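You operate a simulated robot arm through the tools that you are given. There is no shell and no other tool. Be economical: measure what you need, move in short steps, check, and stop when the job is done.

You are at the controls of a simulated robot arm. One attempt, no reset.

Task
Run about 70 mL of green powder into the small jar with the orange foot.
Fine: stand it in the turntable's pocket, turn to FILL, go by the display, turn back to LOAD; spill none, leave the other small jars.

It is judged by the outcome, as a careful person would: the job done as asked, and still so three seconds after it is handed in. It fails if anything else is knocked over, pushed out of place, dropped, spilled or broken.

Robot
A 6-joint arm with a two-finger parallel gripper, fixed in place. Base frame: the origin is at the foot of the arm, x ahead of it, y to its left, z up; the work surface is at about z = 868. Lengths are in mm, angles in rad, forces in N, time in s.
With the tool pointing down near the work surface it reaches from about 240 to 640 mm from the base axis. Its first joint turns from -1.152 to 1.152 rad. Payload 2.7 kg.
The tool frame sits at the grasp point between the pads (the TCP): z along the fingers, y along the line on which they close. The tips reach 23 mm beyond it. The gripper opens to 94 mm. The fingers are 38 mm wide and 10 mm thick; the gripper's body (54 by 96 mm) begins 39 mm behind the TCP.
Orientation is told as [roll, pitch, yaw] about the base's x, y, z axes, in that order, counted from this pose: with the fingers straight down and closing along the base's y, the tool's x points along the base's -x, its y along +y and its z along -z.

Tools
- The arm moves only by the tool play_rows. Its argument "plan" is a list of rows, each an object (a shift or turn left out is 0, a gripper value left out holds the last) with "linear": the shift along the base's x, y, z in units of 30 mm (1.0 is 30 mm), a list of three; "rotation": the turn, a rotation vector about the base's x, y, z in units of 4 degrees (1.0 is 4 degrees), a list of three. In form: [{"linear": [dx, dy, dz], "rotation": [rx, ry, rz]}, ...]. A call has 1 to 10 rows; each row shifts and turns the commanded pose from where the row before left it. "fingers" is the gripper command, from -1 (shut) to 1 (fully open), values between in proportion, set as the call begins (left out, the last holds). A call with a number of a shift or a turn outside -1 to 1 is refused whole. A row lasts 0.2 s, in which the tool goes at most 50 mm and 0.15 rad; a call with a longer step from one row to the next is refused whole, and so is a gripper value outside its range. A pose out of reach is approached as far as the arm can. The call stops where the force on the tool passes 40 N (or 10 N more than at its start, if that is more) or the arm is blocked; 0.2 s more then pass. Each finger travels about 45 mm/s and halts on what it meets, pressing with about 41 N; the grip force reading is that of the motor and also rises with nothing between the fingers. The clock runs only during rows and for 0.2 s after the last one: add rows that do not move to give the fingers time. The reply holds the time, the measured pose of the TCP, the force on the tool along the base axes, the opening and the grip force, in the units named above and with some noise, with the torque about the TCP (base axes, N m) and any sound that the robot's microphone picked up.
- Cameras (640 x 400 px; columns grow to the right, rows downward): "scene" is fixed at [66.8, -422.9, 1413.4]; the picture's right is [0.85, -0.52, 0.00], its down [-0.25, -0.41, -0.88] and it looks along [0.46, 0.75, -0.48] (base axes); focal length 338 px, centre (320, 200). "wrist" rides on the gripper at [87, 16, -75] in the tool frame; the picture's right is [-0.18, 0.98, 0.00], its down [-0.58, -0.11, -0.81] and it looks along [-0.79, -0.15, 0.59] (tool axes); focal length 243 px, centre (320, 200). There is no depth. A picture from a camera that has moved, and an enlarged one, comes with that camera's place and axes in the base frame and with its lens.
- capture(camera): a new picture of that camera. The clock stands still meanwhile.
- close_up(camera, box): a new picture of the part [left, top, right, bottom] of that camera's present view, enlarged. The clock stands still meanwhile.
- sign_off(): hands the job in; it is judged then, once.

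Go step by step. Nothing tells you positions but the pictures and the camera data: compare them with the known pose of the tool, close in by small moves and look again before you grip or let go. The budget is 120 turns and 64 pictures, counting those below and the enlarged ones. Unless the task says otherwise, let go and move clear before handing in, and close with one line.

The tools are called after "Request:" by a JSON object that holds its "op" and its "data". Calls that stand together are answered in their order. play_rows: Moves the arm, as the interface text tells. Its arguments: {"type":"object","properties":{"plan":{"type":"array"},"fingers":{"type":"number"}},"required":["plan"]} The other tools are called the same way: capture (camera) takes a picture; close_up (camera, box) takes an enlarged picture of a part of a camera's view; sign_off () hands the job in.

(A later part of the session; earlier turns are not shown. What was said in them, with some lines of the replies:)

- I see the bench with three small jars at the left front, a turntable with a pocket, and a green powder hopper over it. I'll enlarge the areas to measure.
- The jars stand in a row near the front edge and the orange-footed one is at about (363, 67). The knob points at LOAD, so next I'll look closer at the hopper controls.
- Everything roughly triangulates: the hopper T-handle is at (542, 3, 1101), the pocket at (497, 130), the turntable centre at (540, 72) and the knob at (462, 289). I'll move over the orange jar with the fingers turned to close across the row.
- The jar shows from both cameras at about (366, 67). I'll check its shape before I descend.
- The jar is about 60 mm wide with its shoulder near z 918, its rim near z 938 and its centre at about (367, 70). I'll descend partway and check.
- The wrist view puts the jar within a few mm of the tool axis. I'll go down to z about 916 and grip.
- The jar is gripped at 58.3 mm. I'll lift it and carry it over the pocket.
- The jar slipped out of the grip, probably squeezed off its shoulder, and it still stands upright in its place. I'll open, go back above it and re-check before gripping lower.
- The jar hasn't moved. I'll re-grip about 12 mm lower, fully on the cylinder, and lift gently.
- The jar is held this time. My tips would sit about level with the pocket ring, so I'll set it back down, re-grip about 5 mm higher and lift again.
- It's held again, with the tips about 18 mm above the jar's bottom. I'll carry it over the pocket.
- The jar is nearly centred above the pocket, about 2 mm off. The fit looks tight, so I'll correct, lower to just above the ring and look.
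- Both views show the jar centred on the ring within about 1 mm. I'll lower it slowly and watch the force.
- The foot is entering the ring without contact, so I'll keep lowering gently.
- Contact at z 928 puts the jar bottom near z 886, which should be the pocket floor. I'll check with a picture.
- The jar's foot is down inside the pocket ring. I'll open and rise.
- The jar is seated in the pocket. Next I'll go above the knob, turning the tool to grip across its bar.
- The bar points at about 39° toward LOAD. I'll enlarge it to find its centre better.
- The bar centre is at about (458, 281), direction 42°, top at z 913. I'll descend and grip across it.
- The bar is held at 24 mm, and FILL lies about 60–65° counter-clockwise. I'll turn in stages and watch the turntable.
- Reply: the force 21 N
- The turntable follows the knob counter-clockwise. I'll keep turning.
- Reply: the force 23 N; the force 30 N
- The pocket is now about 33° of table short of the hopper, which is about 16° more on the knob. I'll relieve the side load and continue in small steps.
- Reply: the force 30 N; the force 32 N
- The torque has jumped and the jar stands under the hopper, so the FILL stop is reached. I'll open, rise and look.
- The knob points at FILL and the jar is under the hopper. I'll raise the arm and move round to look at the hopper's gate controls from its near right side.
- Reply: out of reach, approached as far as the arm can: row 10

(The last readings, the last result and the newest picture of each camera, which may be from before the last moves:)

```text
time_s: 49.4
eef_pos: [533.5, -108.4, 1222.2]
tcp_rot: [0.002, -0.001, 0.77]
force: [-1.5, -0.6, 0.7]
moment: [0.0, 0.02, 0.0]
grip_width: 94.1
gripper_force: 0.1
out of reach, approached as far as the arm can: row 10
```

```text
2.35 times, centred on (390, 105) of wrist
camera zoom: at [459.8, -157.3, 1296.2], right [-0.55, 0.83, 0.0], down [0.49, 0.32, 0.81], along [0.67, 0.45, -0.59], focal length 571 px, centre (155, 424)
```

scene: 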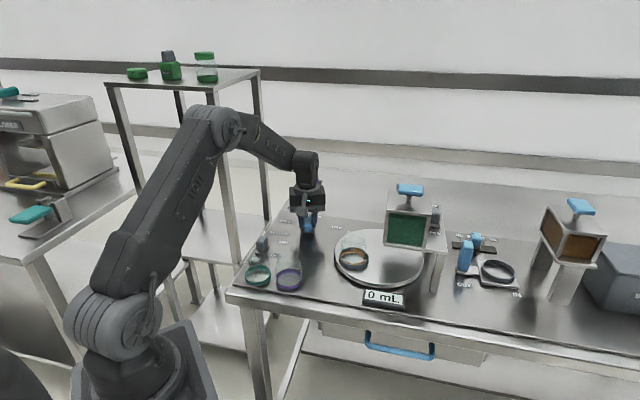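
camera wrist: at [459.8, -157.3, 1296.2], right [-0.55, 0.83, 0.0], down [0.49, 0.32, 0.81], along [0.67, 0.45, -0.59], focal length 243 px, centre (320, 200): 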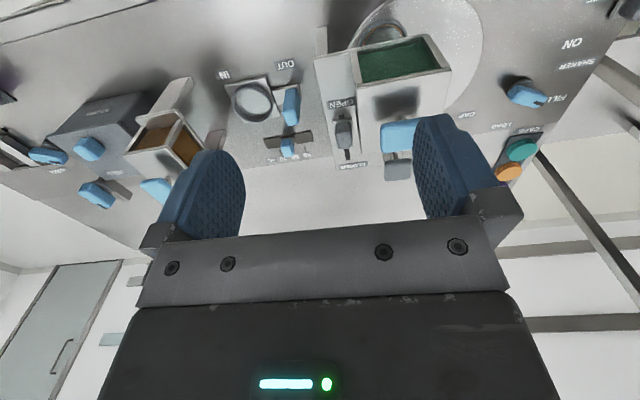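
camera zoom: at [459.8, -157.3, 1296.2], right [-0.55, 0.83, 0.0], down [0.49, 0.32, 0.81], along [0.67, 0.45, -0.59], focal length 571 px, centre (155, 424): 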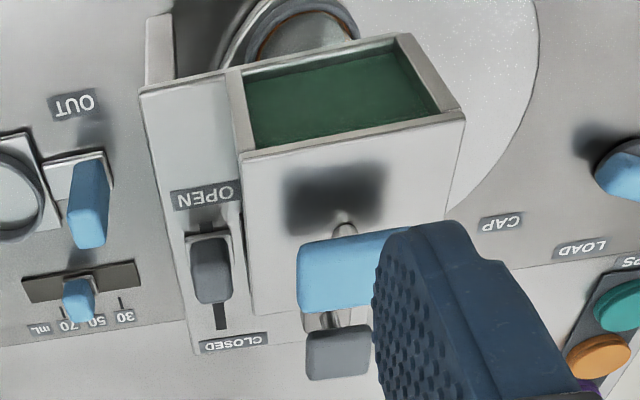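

The gate slider sits near OPEN but nothing flows, and the hopper also has a blue T-handle on top. I'll close the fingers, come over the handle and test a gentle press while watching the display.

Request:
{"op": "play_rows", "data": {"plan": [{"linear": [-0.3, 0.5, 0]}, {"linear": [0, 0.8, 0]}, {"linear": [0, 0.8, 0]}, {"linear": [0, 0.8, 0]}, {"linear": [0, 0.8, -0.4]}, {"linear": [0.2, 0.1, -0.8]}, {"linear": [0, 0, -0.8]}, {"linear": [0, 0, -0.3]}, {}], "fingers": -1}}

Request:
{"op": "close_up", "data": {"camera": "scene", "box": [360, 150, 470, 250]}}

```text
time_s: 51.4
eef_pos: [528.8, 4.8, 1152.6]
tcp_rot: [0.001, -0.001, 0.77]
force: [0.2, 1.1, -0.2]
moment: [0.04, -0.03, 0.0]
grip_width: 0.4
gripper_force: 41.2
```

```text
4.00 times, centred on (415, 200) of scene
camera zoom: at [66.8, -422.9, 1413.4], right [0.85, -0.52, 0.0], down [-0.25, -0.41, -0.88], along [0.46, 0.75, -0.48], focal length 1350 px, centre (-60, 200)
```

zoom: 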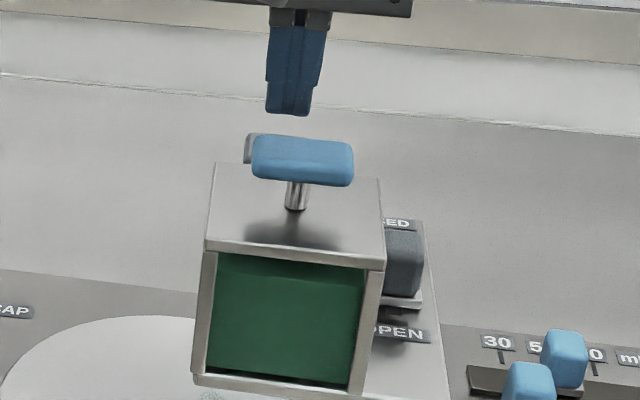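

The tips are about 13 mm short in x. I'll correct that and press down in small steps.

Request:
{"op": "play_rows", "data": {"plan": [{"linear": [0.45, -0.08, 0]}, {"linear": [0, 0, -0.3]}, {"linear": [0, 0, -0.15]}, {"linear": [0, 0, -0.1]}, {"linear": [0, 0, -0.1]}, {}]}}

Request:
{"op": "play_rows", "data": {"plan": [{"linear": [0, 0, -0.1]}, {"linear": [0, 0, -0.1]}, {"linear": [0, 0, -0.1]}, {}]}}

```text
time_s: 52.8
eef_pos: [543.5, 3.1, 1133.4]
tcp_rot: [0.003, -0.001, 0.77]
force: [0.0, -0.2, -0.4]
moment: [-0.01, 0.01, -0.02]
grip_width: 0.2
gripper_force: 41.3
```

```text
time_s: 53.8
eef_pos: [544.3, 2.5, 1125.0]
tcp_rot: [0.001, -0.001, 0.77]
force: [0.5, -0.2, 2.7]
moment: [-0.05, -0.04, 0.0]
grip_width: 0.2
gripper_force: 41.4
```

Light contact at z 1125. I'll press a bit further and read the display.

Request:
{"op": "play_rows", "data": {"plan": [{"linear": [0, 0, -0.1]}, {"linear": [0, 0, -0.1]}, {}]}}

Request:
{"op": "close_up", "data": {"camera": "scene", "box": [350, 170, 470, 310]}}

```text
time_s: 54.6
eef_pos: [543.4, 3.4, 1118.7]
tcp_rot: [0.001, -0.002, 0.77]
force: [-1.0, 3.0, 4.1]
moment: [0.03, 0.07, -0.04]
grip_width: 0.0
gripper_force: 41.4
heard: click
```

```text
2.86 times, centred on (410, 240) of scene
camera zoom: at [66.7, -422.8, 1413.4], right [0.85, -0.52, 0.0], down [-0.25, -0.41, -0.88], along [0.46, 0.75, -0.48], focal length 964 px, centre (63, 86)
```

zoom: 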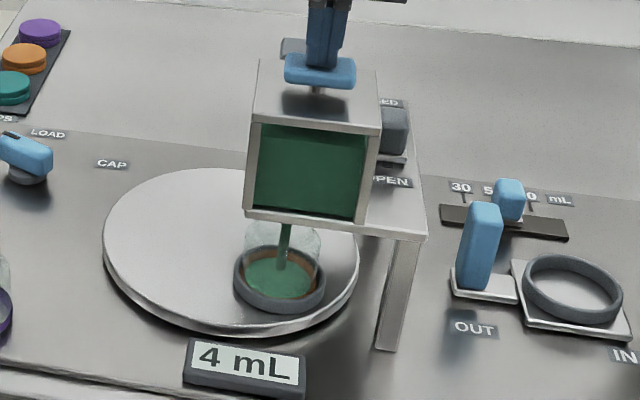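

Pressing clicks the valve and powder flows into the jar: 4 mL so far. I'll hold briefly to measure the rate.

Request:
{"op": "play_rows", "data": {"plan": [{}, {}, {}]}}

Request:
{"op": "close_up", "data": {"camera": "scene", "box": [350, 220, 430, 310]}}

```text
time_s: 55.4
eef_pos: [543.9, 4.4, 1117.3]
tcp_rot: [0.002, -0.001, 0.77]
force: [-0.2, 2.5, 4.8]
moment: [0.0, 0.07, 0.01]
grip_width: 0.1
gripper_force: 40.7
```

```text
4.44 times, centred on (390, 265) of scene
camera zoom: at [66.7, -422.8, 1413.4], right [0.85, -0.52, 0.0], down [-0.25, -0.41, -0.88], along [0.46, 0.75, -0.48], focal length 1500 px, centre (9, -89)
```

zoom: 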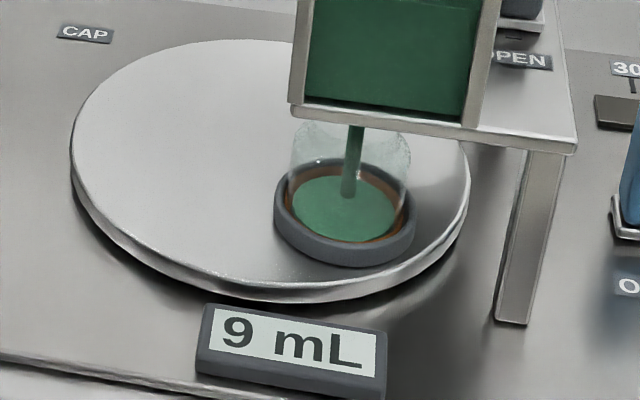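

The flow is about 6 mL/s. I'll hold for about 4.4 s, then check.

Request:
{"op": "play_rows", "data": {"plan": [{}, {}, {}, {}, {}, {}, {}, {}, {}, {}]}}

Request:
{"op": "play_rows", "data": {"plan": [{}, {}, {}, {}, {}, {}, {}, {}, {}, {}]}}

Request:
{"op": "close_up", "data": {"camera": "scene", "box": [350, 220, 430, 310]}}

```text
time_s: 57.6
eef_pos: [544.6, 2.8, 1118.4]
tcp_rot: [0.002, -0.001, 0.77]
force: [-0.4, 1.7, 3.7]
moment: [-0.02, 0.0, 0.02]
grip_width: 0.0
gripper_force: 41.5
```

```text
time_s: 59.8
eef_pos: [544.3, 3.5, 1118.1]
tcp_rot: [0.002, -0.001, 0.77]
force: [0.5, 0.0, 4.6]
moment: [-0.06, 0.04, -0.01]
grip_width: 0.0
gripper_force: 40.9
```

```text
4.44 times, centred on (390, 265) of scene
camera zoom: at [66.7, -422.9, 1413.4], right [0.85, -0.52, 0.0], down [-0.25, -0.41, -0.88], along [0.46, 0.75, -0.48], focal length 1500 px, centre (9, -89)
```

zoom: 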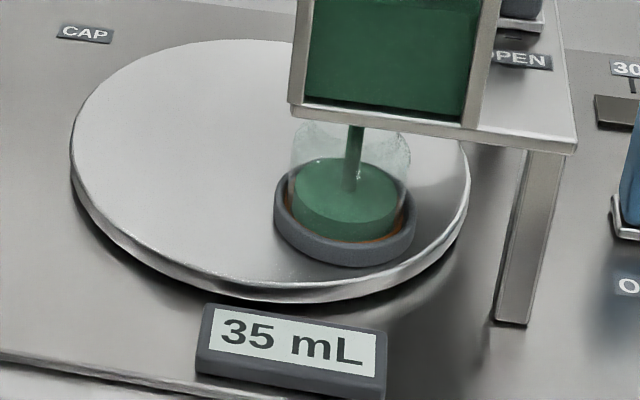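

It reads 35 mL, filling at 5.9 mL/s. I'll hold another 4.4 s to reach about 61.

Request:
{"op": "play_rows", "data": {"plan": [{}, {}, {}, {}, {}, {}, {}, {}, {}, {}]}}

Request:
{"op": "play_rows", "data": {"plan": [{}, {}, {}, {}, {}, {}, {}, {}, {}, {}]}}

Request:
{"op": "close_up", "data": {"camera": "scene", "box": [350, 220, 430, 310]}}

```text
time_s: 62.0
eef_pos: [544.2, 2.6, 1117.9]
tcp_rot: [0.0, -0.002, 0.769]
force: [0.0, 0.2, 4.5]
moment: [-0.05, 0.02, 0.03]
grip_width: 0.1
gripper_force: 40.9
```

```text
time_s: 64.2
eef_pos: [543.4, 1.8, 1118.8]
tcp_rot: [0.003, -0.003, 0.771]
force: [-0.4, -0.9, 4.5]
moment: [-0.05, 0.06, -0.02]
grip_width: 0.0
gripper_force: 41.3
```

```text
4.44 times, centred on (390, 265) of scene
camera zoom: at [66.7, -422.9, 1413.4], right [0.85, -0.52, 0.0], down [-0.25, -0.41, -0.88], along [0.46, 0.75, -0.48], focal length 1500 px, centre (9, -89)
```

zoom: 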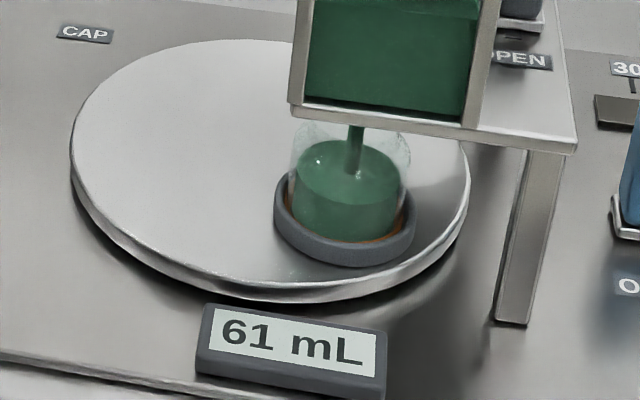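

It reads 61 mL. I'll hold about 1 s more, then lift off the handle.

Request:
{"op": "play_rows", "data": {"plan": [{}, {}, {}, {}, {}, {"linear": [0, 0, 0.6]}, {"linear": [0, 0, 0.6]}, {}, {}, {}]}}

Request:
{"op": "close_up", "data": {"camera": "scene", "box": [350, 170, 470, 310]}}

```text
time_s: 66.4
eef_pos: [545.7, 1.2, 1154.0]
tcp_rot: [0.001, -0.002, 0.77]
force: [-0.6, -0.6, -0.4]
moment: [-0.04, 0.02, 0.01]
grip_width: 0.0
gripper_force: 40.6
```

```text
2.86 times, centred on (410, 240) of scene
camera zoom: at [66.8, -422.9, 1413.4], right [0.85, -0.52, 0.0], down [-0.25, -0.41, -0.88], along [0.46, 0.75, -0.48], focal length 964 px, centre (63, 86)
```

zoom: 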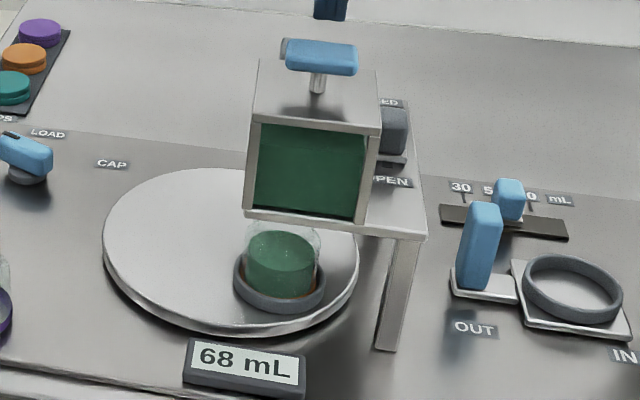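

Flow has stopped at 68 mL. One quick tap should bring it to about 70.

Request:
{"op": "play_rows", "data": {"plan": [{"linear": [0, 0, -0.5]}, {"linear": [0, 0, -0.4]}, {"linear": [0, 0, -0.3]}, {"linear": [0, 0, 0.6]}, {"linear": [0, 0, 0.6]}, {}, {}]}}

Request:
{"op": "close_up", "data": {"camera": "scene", "box": [350, 170, 470, 310]}}

```text
time_s: 68.0
eef_pos: [544.5, 2.4, 1155.4]
tcp_rot: [0.002, -0.002, 0.771]
force: [0.0, -0.7, -0.3]
moment: [0.02, 0.01, -0.04]
grip_width: 0.0
gripper_force: 40.9
heard: click
```

```text
2.86 times, centred on (410, 240) of scene
camera zoom: at [66.8, -422.9, 1413.4], right [0.85, -0.52, 0.0], down [-0.25, -0.41, -0.88], along [0.46, 0.75, -0.48], focal length 964 px, centre (63, 86)
```

zoom: 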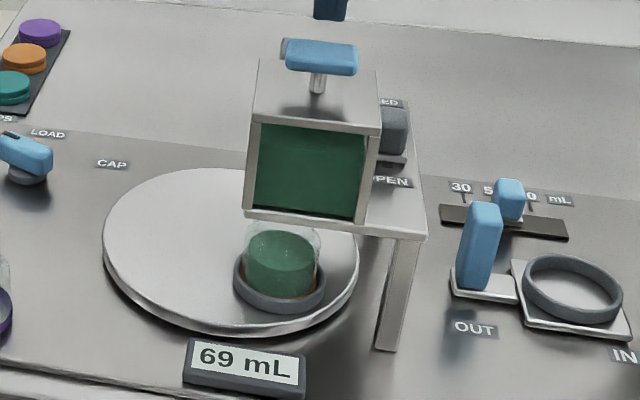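

It reads 69 mL and flow has stopped. Now I'll go back to the knob, open and aligned with its bar.

Request:
{"op": "play_rows", "data": {"plan": [{"linear": [0, 0, 0.8], "rotation": [0, 0, 0.83]}, {"linear": [-0.29, 0.93, 0], "rotation": [0, 0, 0.83]}, {"linear": [-0.29, 0.93, 0], "rotation": [0, 0, 0.83]}, {"linear": [-0.29, 0.93, 0], "rotation": [0, 0, 0.83]}, {"linear": [-0.29, 0.93, 0], "rotation": [0, 0, 0.83]}, {"linear": [-0.29, 0.93, 0], "rotation": [0, 0, 0.83]}, {"linear": [-0.29, 0.93, 0], "rotation": [0, 0, 0.83]}, {"linear": [-0.29, 0.93, 0], "rotation": [0, 0, 0.83]}, {"linear": [-0.29, 0.93, 0], "rotation": [0, 0, 0.83]}, {"linear": [-0.29, 0.93, -0.5], "rotation": [0, 0, 0.83]}], "fingers": 0.3}}

Request:
{"op": "play_rows", "data": {"plan": [{"linear": [-0.26, 0.93, -0.5], "rotation": [0, 0, 0.83]}, {"linear": [0, 0, -0.9], "rotation": [0, 0, 0.83]}, {"linear": [0, 0, -0.9], "rotation": [0, 0, 0.83]}, {"linear": [0, 0, -0.9], "rotation": [0, 0, 0.83]}, {"linear": [0, 0, -0.9], "rotation": [0, 0, 0.83]}, {"linear": [0, 0, -0.9], "rotation": [0, 0, 0.83]}, {"rotation": [0, 0, 0.83]}, {"rotation": [0, 0, 0.83]}, {"rotation": [0, 0, 0.83]}, {"rotation": [0, 0, 0.83]}]}}

Request:
{"op": "close_up", "data": {"camera": "scene", "box": [270, 170, 450, 310]}}

Request:
{"op": "capture", "data": {"camera": "wrist"}}

```text
time_s: 70.2
eef_pos: [468.0, 254.6, 1161.7]
tcp_rot: [0.001, -0.001, 1.349]
force: [0.4, 0.0, -0.1]
moment: [0.0, -0.02, 0.01]
grip_width: 61.0
gripper_force: 0.1
```

```text
time_s: 72.4
eef_pos: [457.8, 282.5, 1013.3]
tcp_rot: [0.002, -0.003, 1.928]
force: [-0.9, 0.7, -0.7]
moment: [-0.02, 0.02, 0.0]
grip_width: 61.1
gripper_force: 0.1
```

```text
2.86 times, centred on (360, 240) of scene
camera zoom: at [66.8, -422.9, 1413.4], right [0.85, -0.52, 0.0], down [-0.25, -0.41, -0.88], along [0.46, 0.75, -0.48], focal length 964 px, centre (206, 86)
```

zoom: 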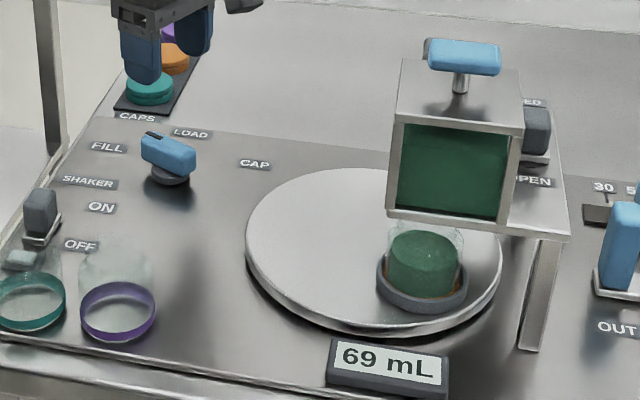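

```text
15 pictures are left
camera wrist: at [473.3, 194.8, 1087.2], right [-0.99, -0.17, 0.0], down [-0.1, 0.58, 0.81], along [-0.14, 0.79, -0.59], focal length 243 px, centre (320, 200)
```

wrist: 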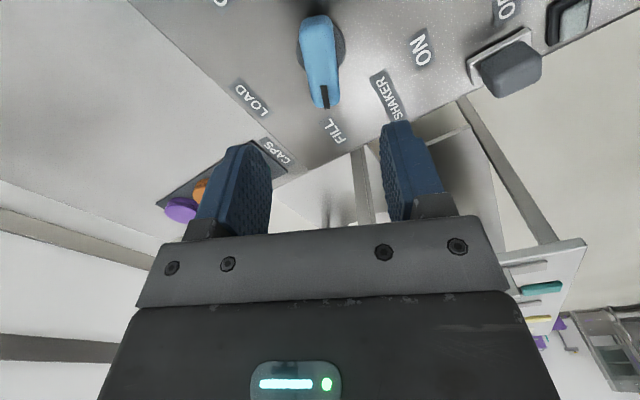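

The tool is aligned with the bar, so I'll descend and grip.

Request:
{"op": "play_rows", "data": {"plan": [{"linear": [0, -0.07, -0.8]}, {"linear": [0, 0, -0.8]}, {"linear": [0, 0, -0.8]}, {"linear": [0, 0, -0.8]}, {"linear": [0, 0, -0.27]}, {}]}}

Request:
{"op": "play_rows", "data": {"plan": [{}, {}, {}, {}, {}], "fingers": -1}}

Request:
{"op": "play_rows", "data": {"plan": [{"rotation": [0, 0, -0.5]}, {"rotation": [0, 0, -0.5]}, {"rotation": [0, 0, -0.7]}, {"rotation": [0, 0, -0.7]}, {"rotation": [0, 0, -0.7]}, {"rotation": [0, 0, -0.7]}, {}]}}

```text
time_s: 73.8
eef_pos: [458.1, 280.4, 907.9]
tcp_rot: [0.002, -0.001, 1.928]
force: [0.0, -0.5, 1.0]
moment: [0.01, 0.04, -0.01]
grip_width: 61.2
gripper_force: 0.0
```

```text
time_s: 75.0
eef_pos: [458.9, 279.1, 909.7]
tcp_rot: [0.003, -0.002, 1.926]
force: [-11.9, -5.6, 3.2]
moment: [0.01, -0.33, -0.47]
grip_width: 23.6
gripper_force: 45.0
```

```text
time_s: 76.6
eef_pos: [457.3, 279.2, 907.6]
tcp_rot: [0.004, 0.0, 1.662]
force: [-18.3, -3.9, 0.4]
moment: [0.0, -0.49, 0.01]
grip_width: 23.9
gripper_force: 45.3
```

It's turning smoothly. I'll relieve the side load and continue back toward LOAD.

Request:
{"op": "play_rows", "data": {"plan": [{"linear": [-0.04, 0, 0], "rotation": [0, 0, -0.6]}, {"rotation": [0, 0, -0.7]}, {"rotation": [0, 0, -0.7]}, {"rotation": [0, 0, -0.7]}, {"rotation": [0, 0, -0.7]}, {"rotation": [0, 0, -0.7]}, {"rotation": [0, 0, -0.7]}, {}]}}

Request:
{"op": "play_rows", "data": {"plan": [{"rotation": [0, 0, -0.7]}, {"rotation": [0, 0, -0.7]}, {"rotation": [0, 0, -0.7]}, {"rotation": [0, 0, -0.7]}, {"rotation": [0, 0, -0.7]}, {"rotation": [0, 0, -0.7]}, {"rotation": [0, 0, -0.7]}, {"rotation": [0, 0, -0.7]}, {}, {}]}}

Request:
{"op": "play_rows", "data": {"plan": [{"rotation": [0, 0, -0.5]}, {"rotation": [0, 0, -0.5]}, {"rotation": [0, 0, -0.5]}, {"rotation": [0, 0, -0.5]}, {"rotation": [0, 0, -0.5]}, {"rotation": [0, 0, -0.35]}, {}, {}]}}

Request:
{"op": "close_up", "data": {"camera": "scene", "box": [270, 170, 450, 310]}}

```text
time_s: 78.4
eef_pos: [456.9, 279.6, 908.0]
tcp_rot: [0.006, -0.003, 1.324]
force: [-4.2, -5.2, -10.7]
moment: [0.69, -0.64, -0.02]
grip_width: 23.9
gripper_force: 45.1
```

```text
time_s: 80.6
eef_pos: [456.9, 279.9, 908.8]
tcp_rot: [0.003, 0.001, 0.937]
force: [4.9, -2.5, -17.1]
moment: [-1.25, 0.36, -0.08]
grip_width: 24.0
gripper_force: 44.6
```

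```text
time_s: 82.4
eef_pos: [456.8, 279.6, 908.7]
tcp_rot: [0.003, 0.002, 0.737]
force: [-10.2, -9.2, -14.2]
moment: [0.27, -0.69, 0.07]
grip_width: 23.8
gripper_force: 45.4
```

```text
2.86 times, centred on (360, 240) of scene
camera zoom: at [66.7, -423.0, 1413.4], right [0.85, -0.52, 0.0], down [-0.25, -0.41, -0.88], along [0.46, 0.75, -0.48], focal length 964 px, centre (206, 86)
```

zoom: 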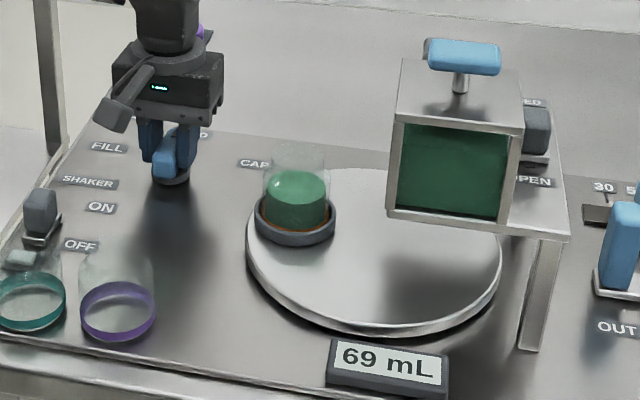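

The pocket is back at the LOAD side, still at 69 mL. I'll let go, rise and compare the knob with its starting position.

Request:
{"op": "play_rows", "data": {"plan": [{}, {}, {}, {}, {"linear": [0, 0, 0.5]}, {"linear": [0, 0, 0.9]}, {"linear": [0, 0, 0.9]}, {"linear": [0, 0, 0.9]}, {"linear": [0, 0, 0.9]}, {}], "fingers": 0.5}}

Request:
{"op": "close_up", "data": {"camera": "scene", "box": [230, 170, 390, 310]}}

Request:
{"op": "close_up", "data": {"camera": "scene", "box": [290, 205, 330, 245]}}

```text
time_s: 84.6
eef_pos: [458.5, 279.0, 1030.0]
tcp_rot: [0.002, -0.003, 0.738]
force: [0.3, -0.1, 0.0]
moment: [-0.02, -0.03, 0.0]
grip_width: 70.4
gripper_force: 0.1
```

```text
2.86 times, centred on (310, 240) of scene
camera zoom: at [66.8, -422.9, 1413.4], right [0.85, -0.52, 0.0], down [-0.25, -0.41, -0.88], along [0.46, 0.75, -0.48], focal length 964 px, centre (349, 86)
```

zoom: 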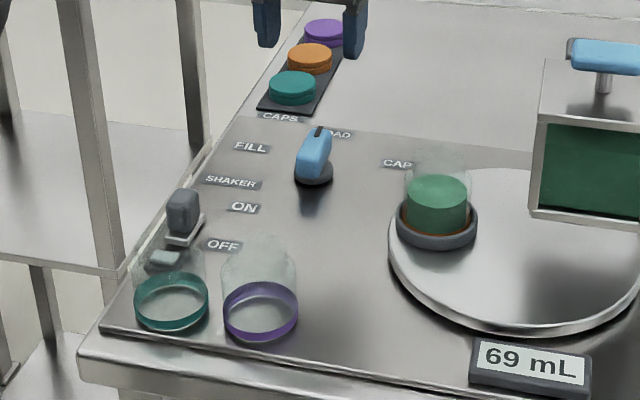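

```text
10.00 times, centred on (310, 225) of scene
camera zoom: at [66.8, -422.9, 1413.4], right [0.85, -0.52, 0.0], down [-0.25, -0.41, -0.88], along [0.46, 0.75, -0.48], focal length 3376 px, centre (420, -50)
```

zoom: 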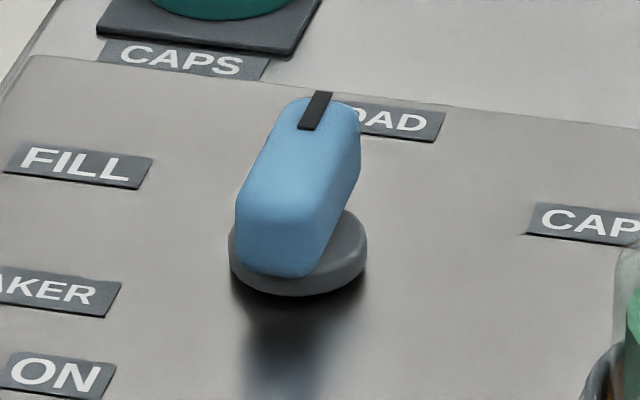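

The knob and pocket match their starting LOAD position exactly. The jar stands in the pocket at 69 mL with nothing spilled, the other jars are untouched and the arm is clear, so I'm handing in.

Request:
{"op": "sign_off", "data": {}}

```text
The job is handed in.
```

The orange-footed jar now holds 69 mL of green powder by the display. It stands in the turntable's pocket, which is turned back to LOAD. I saw no spilled powder, and the other small jars weren't touched.
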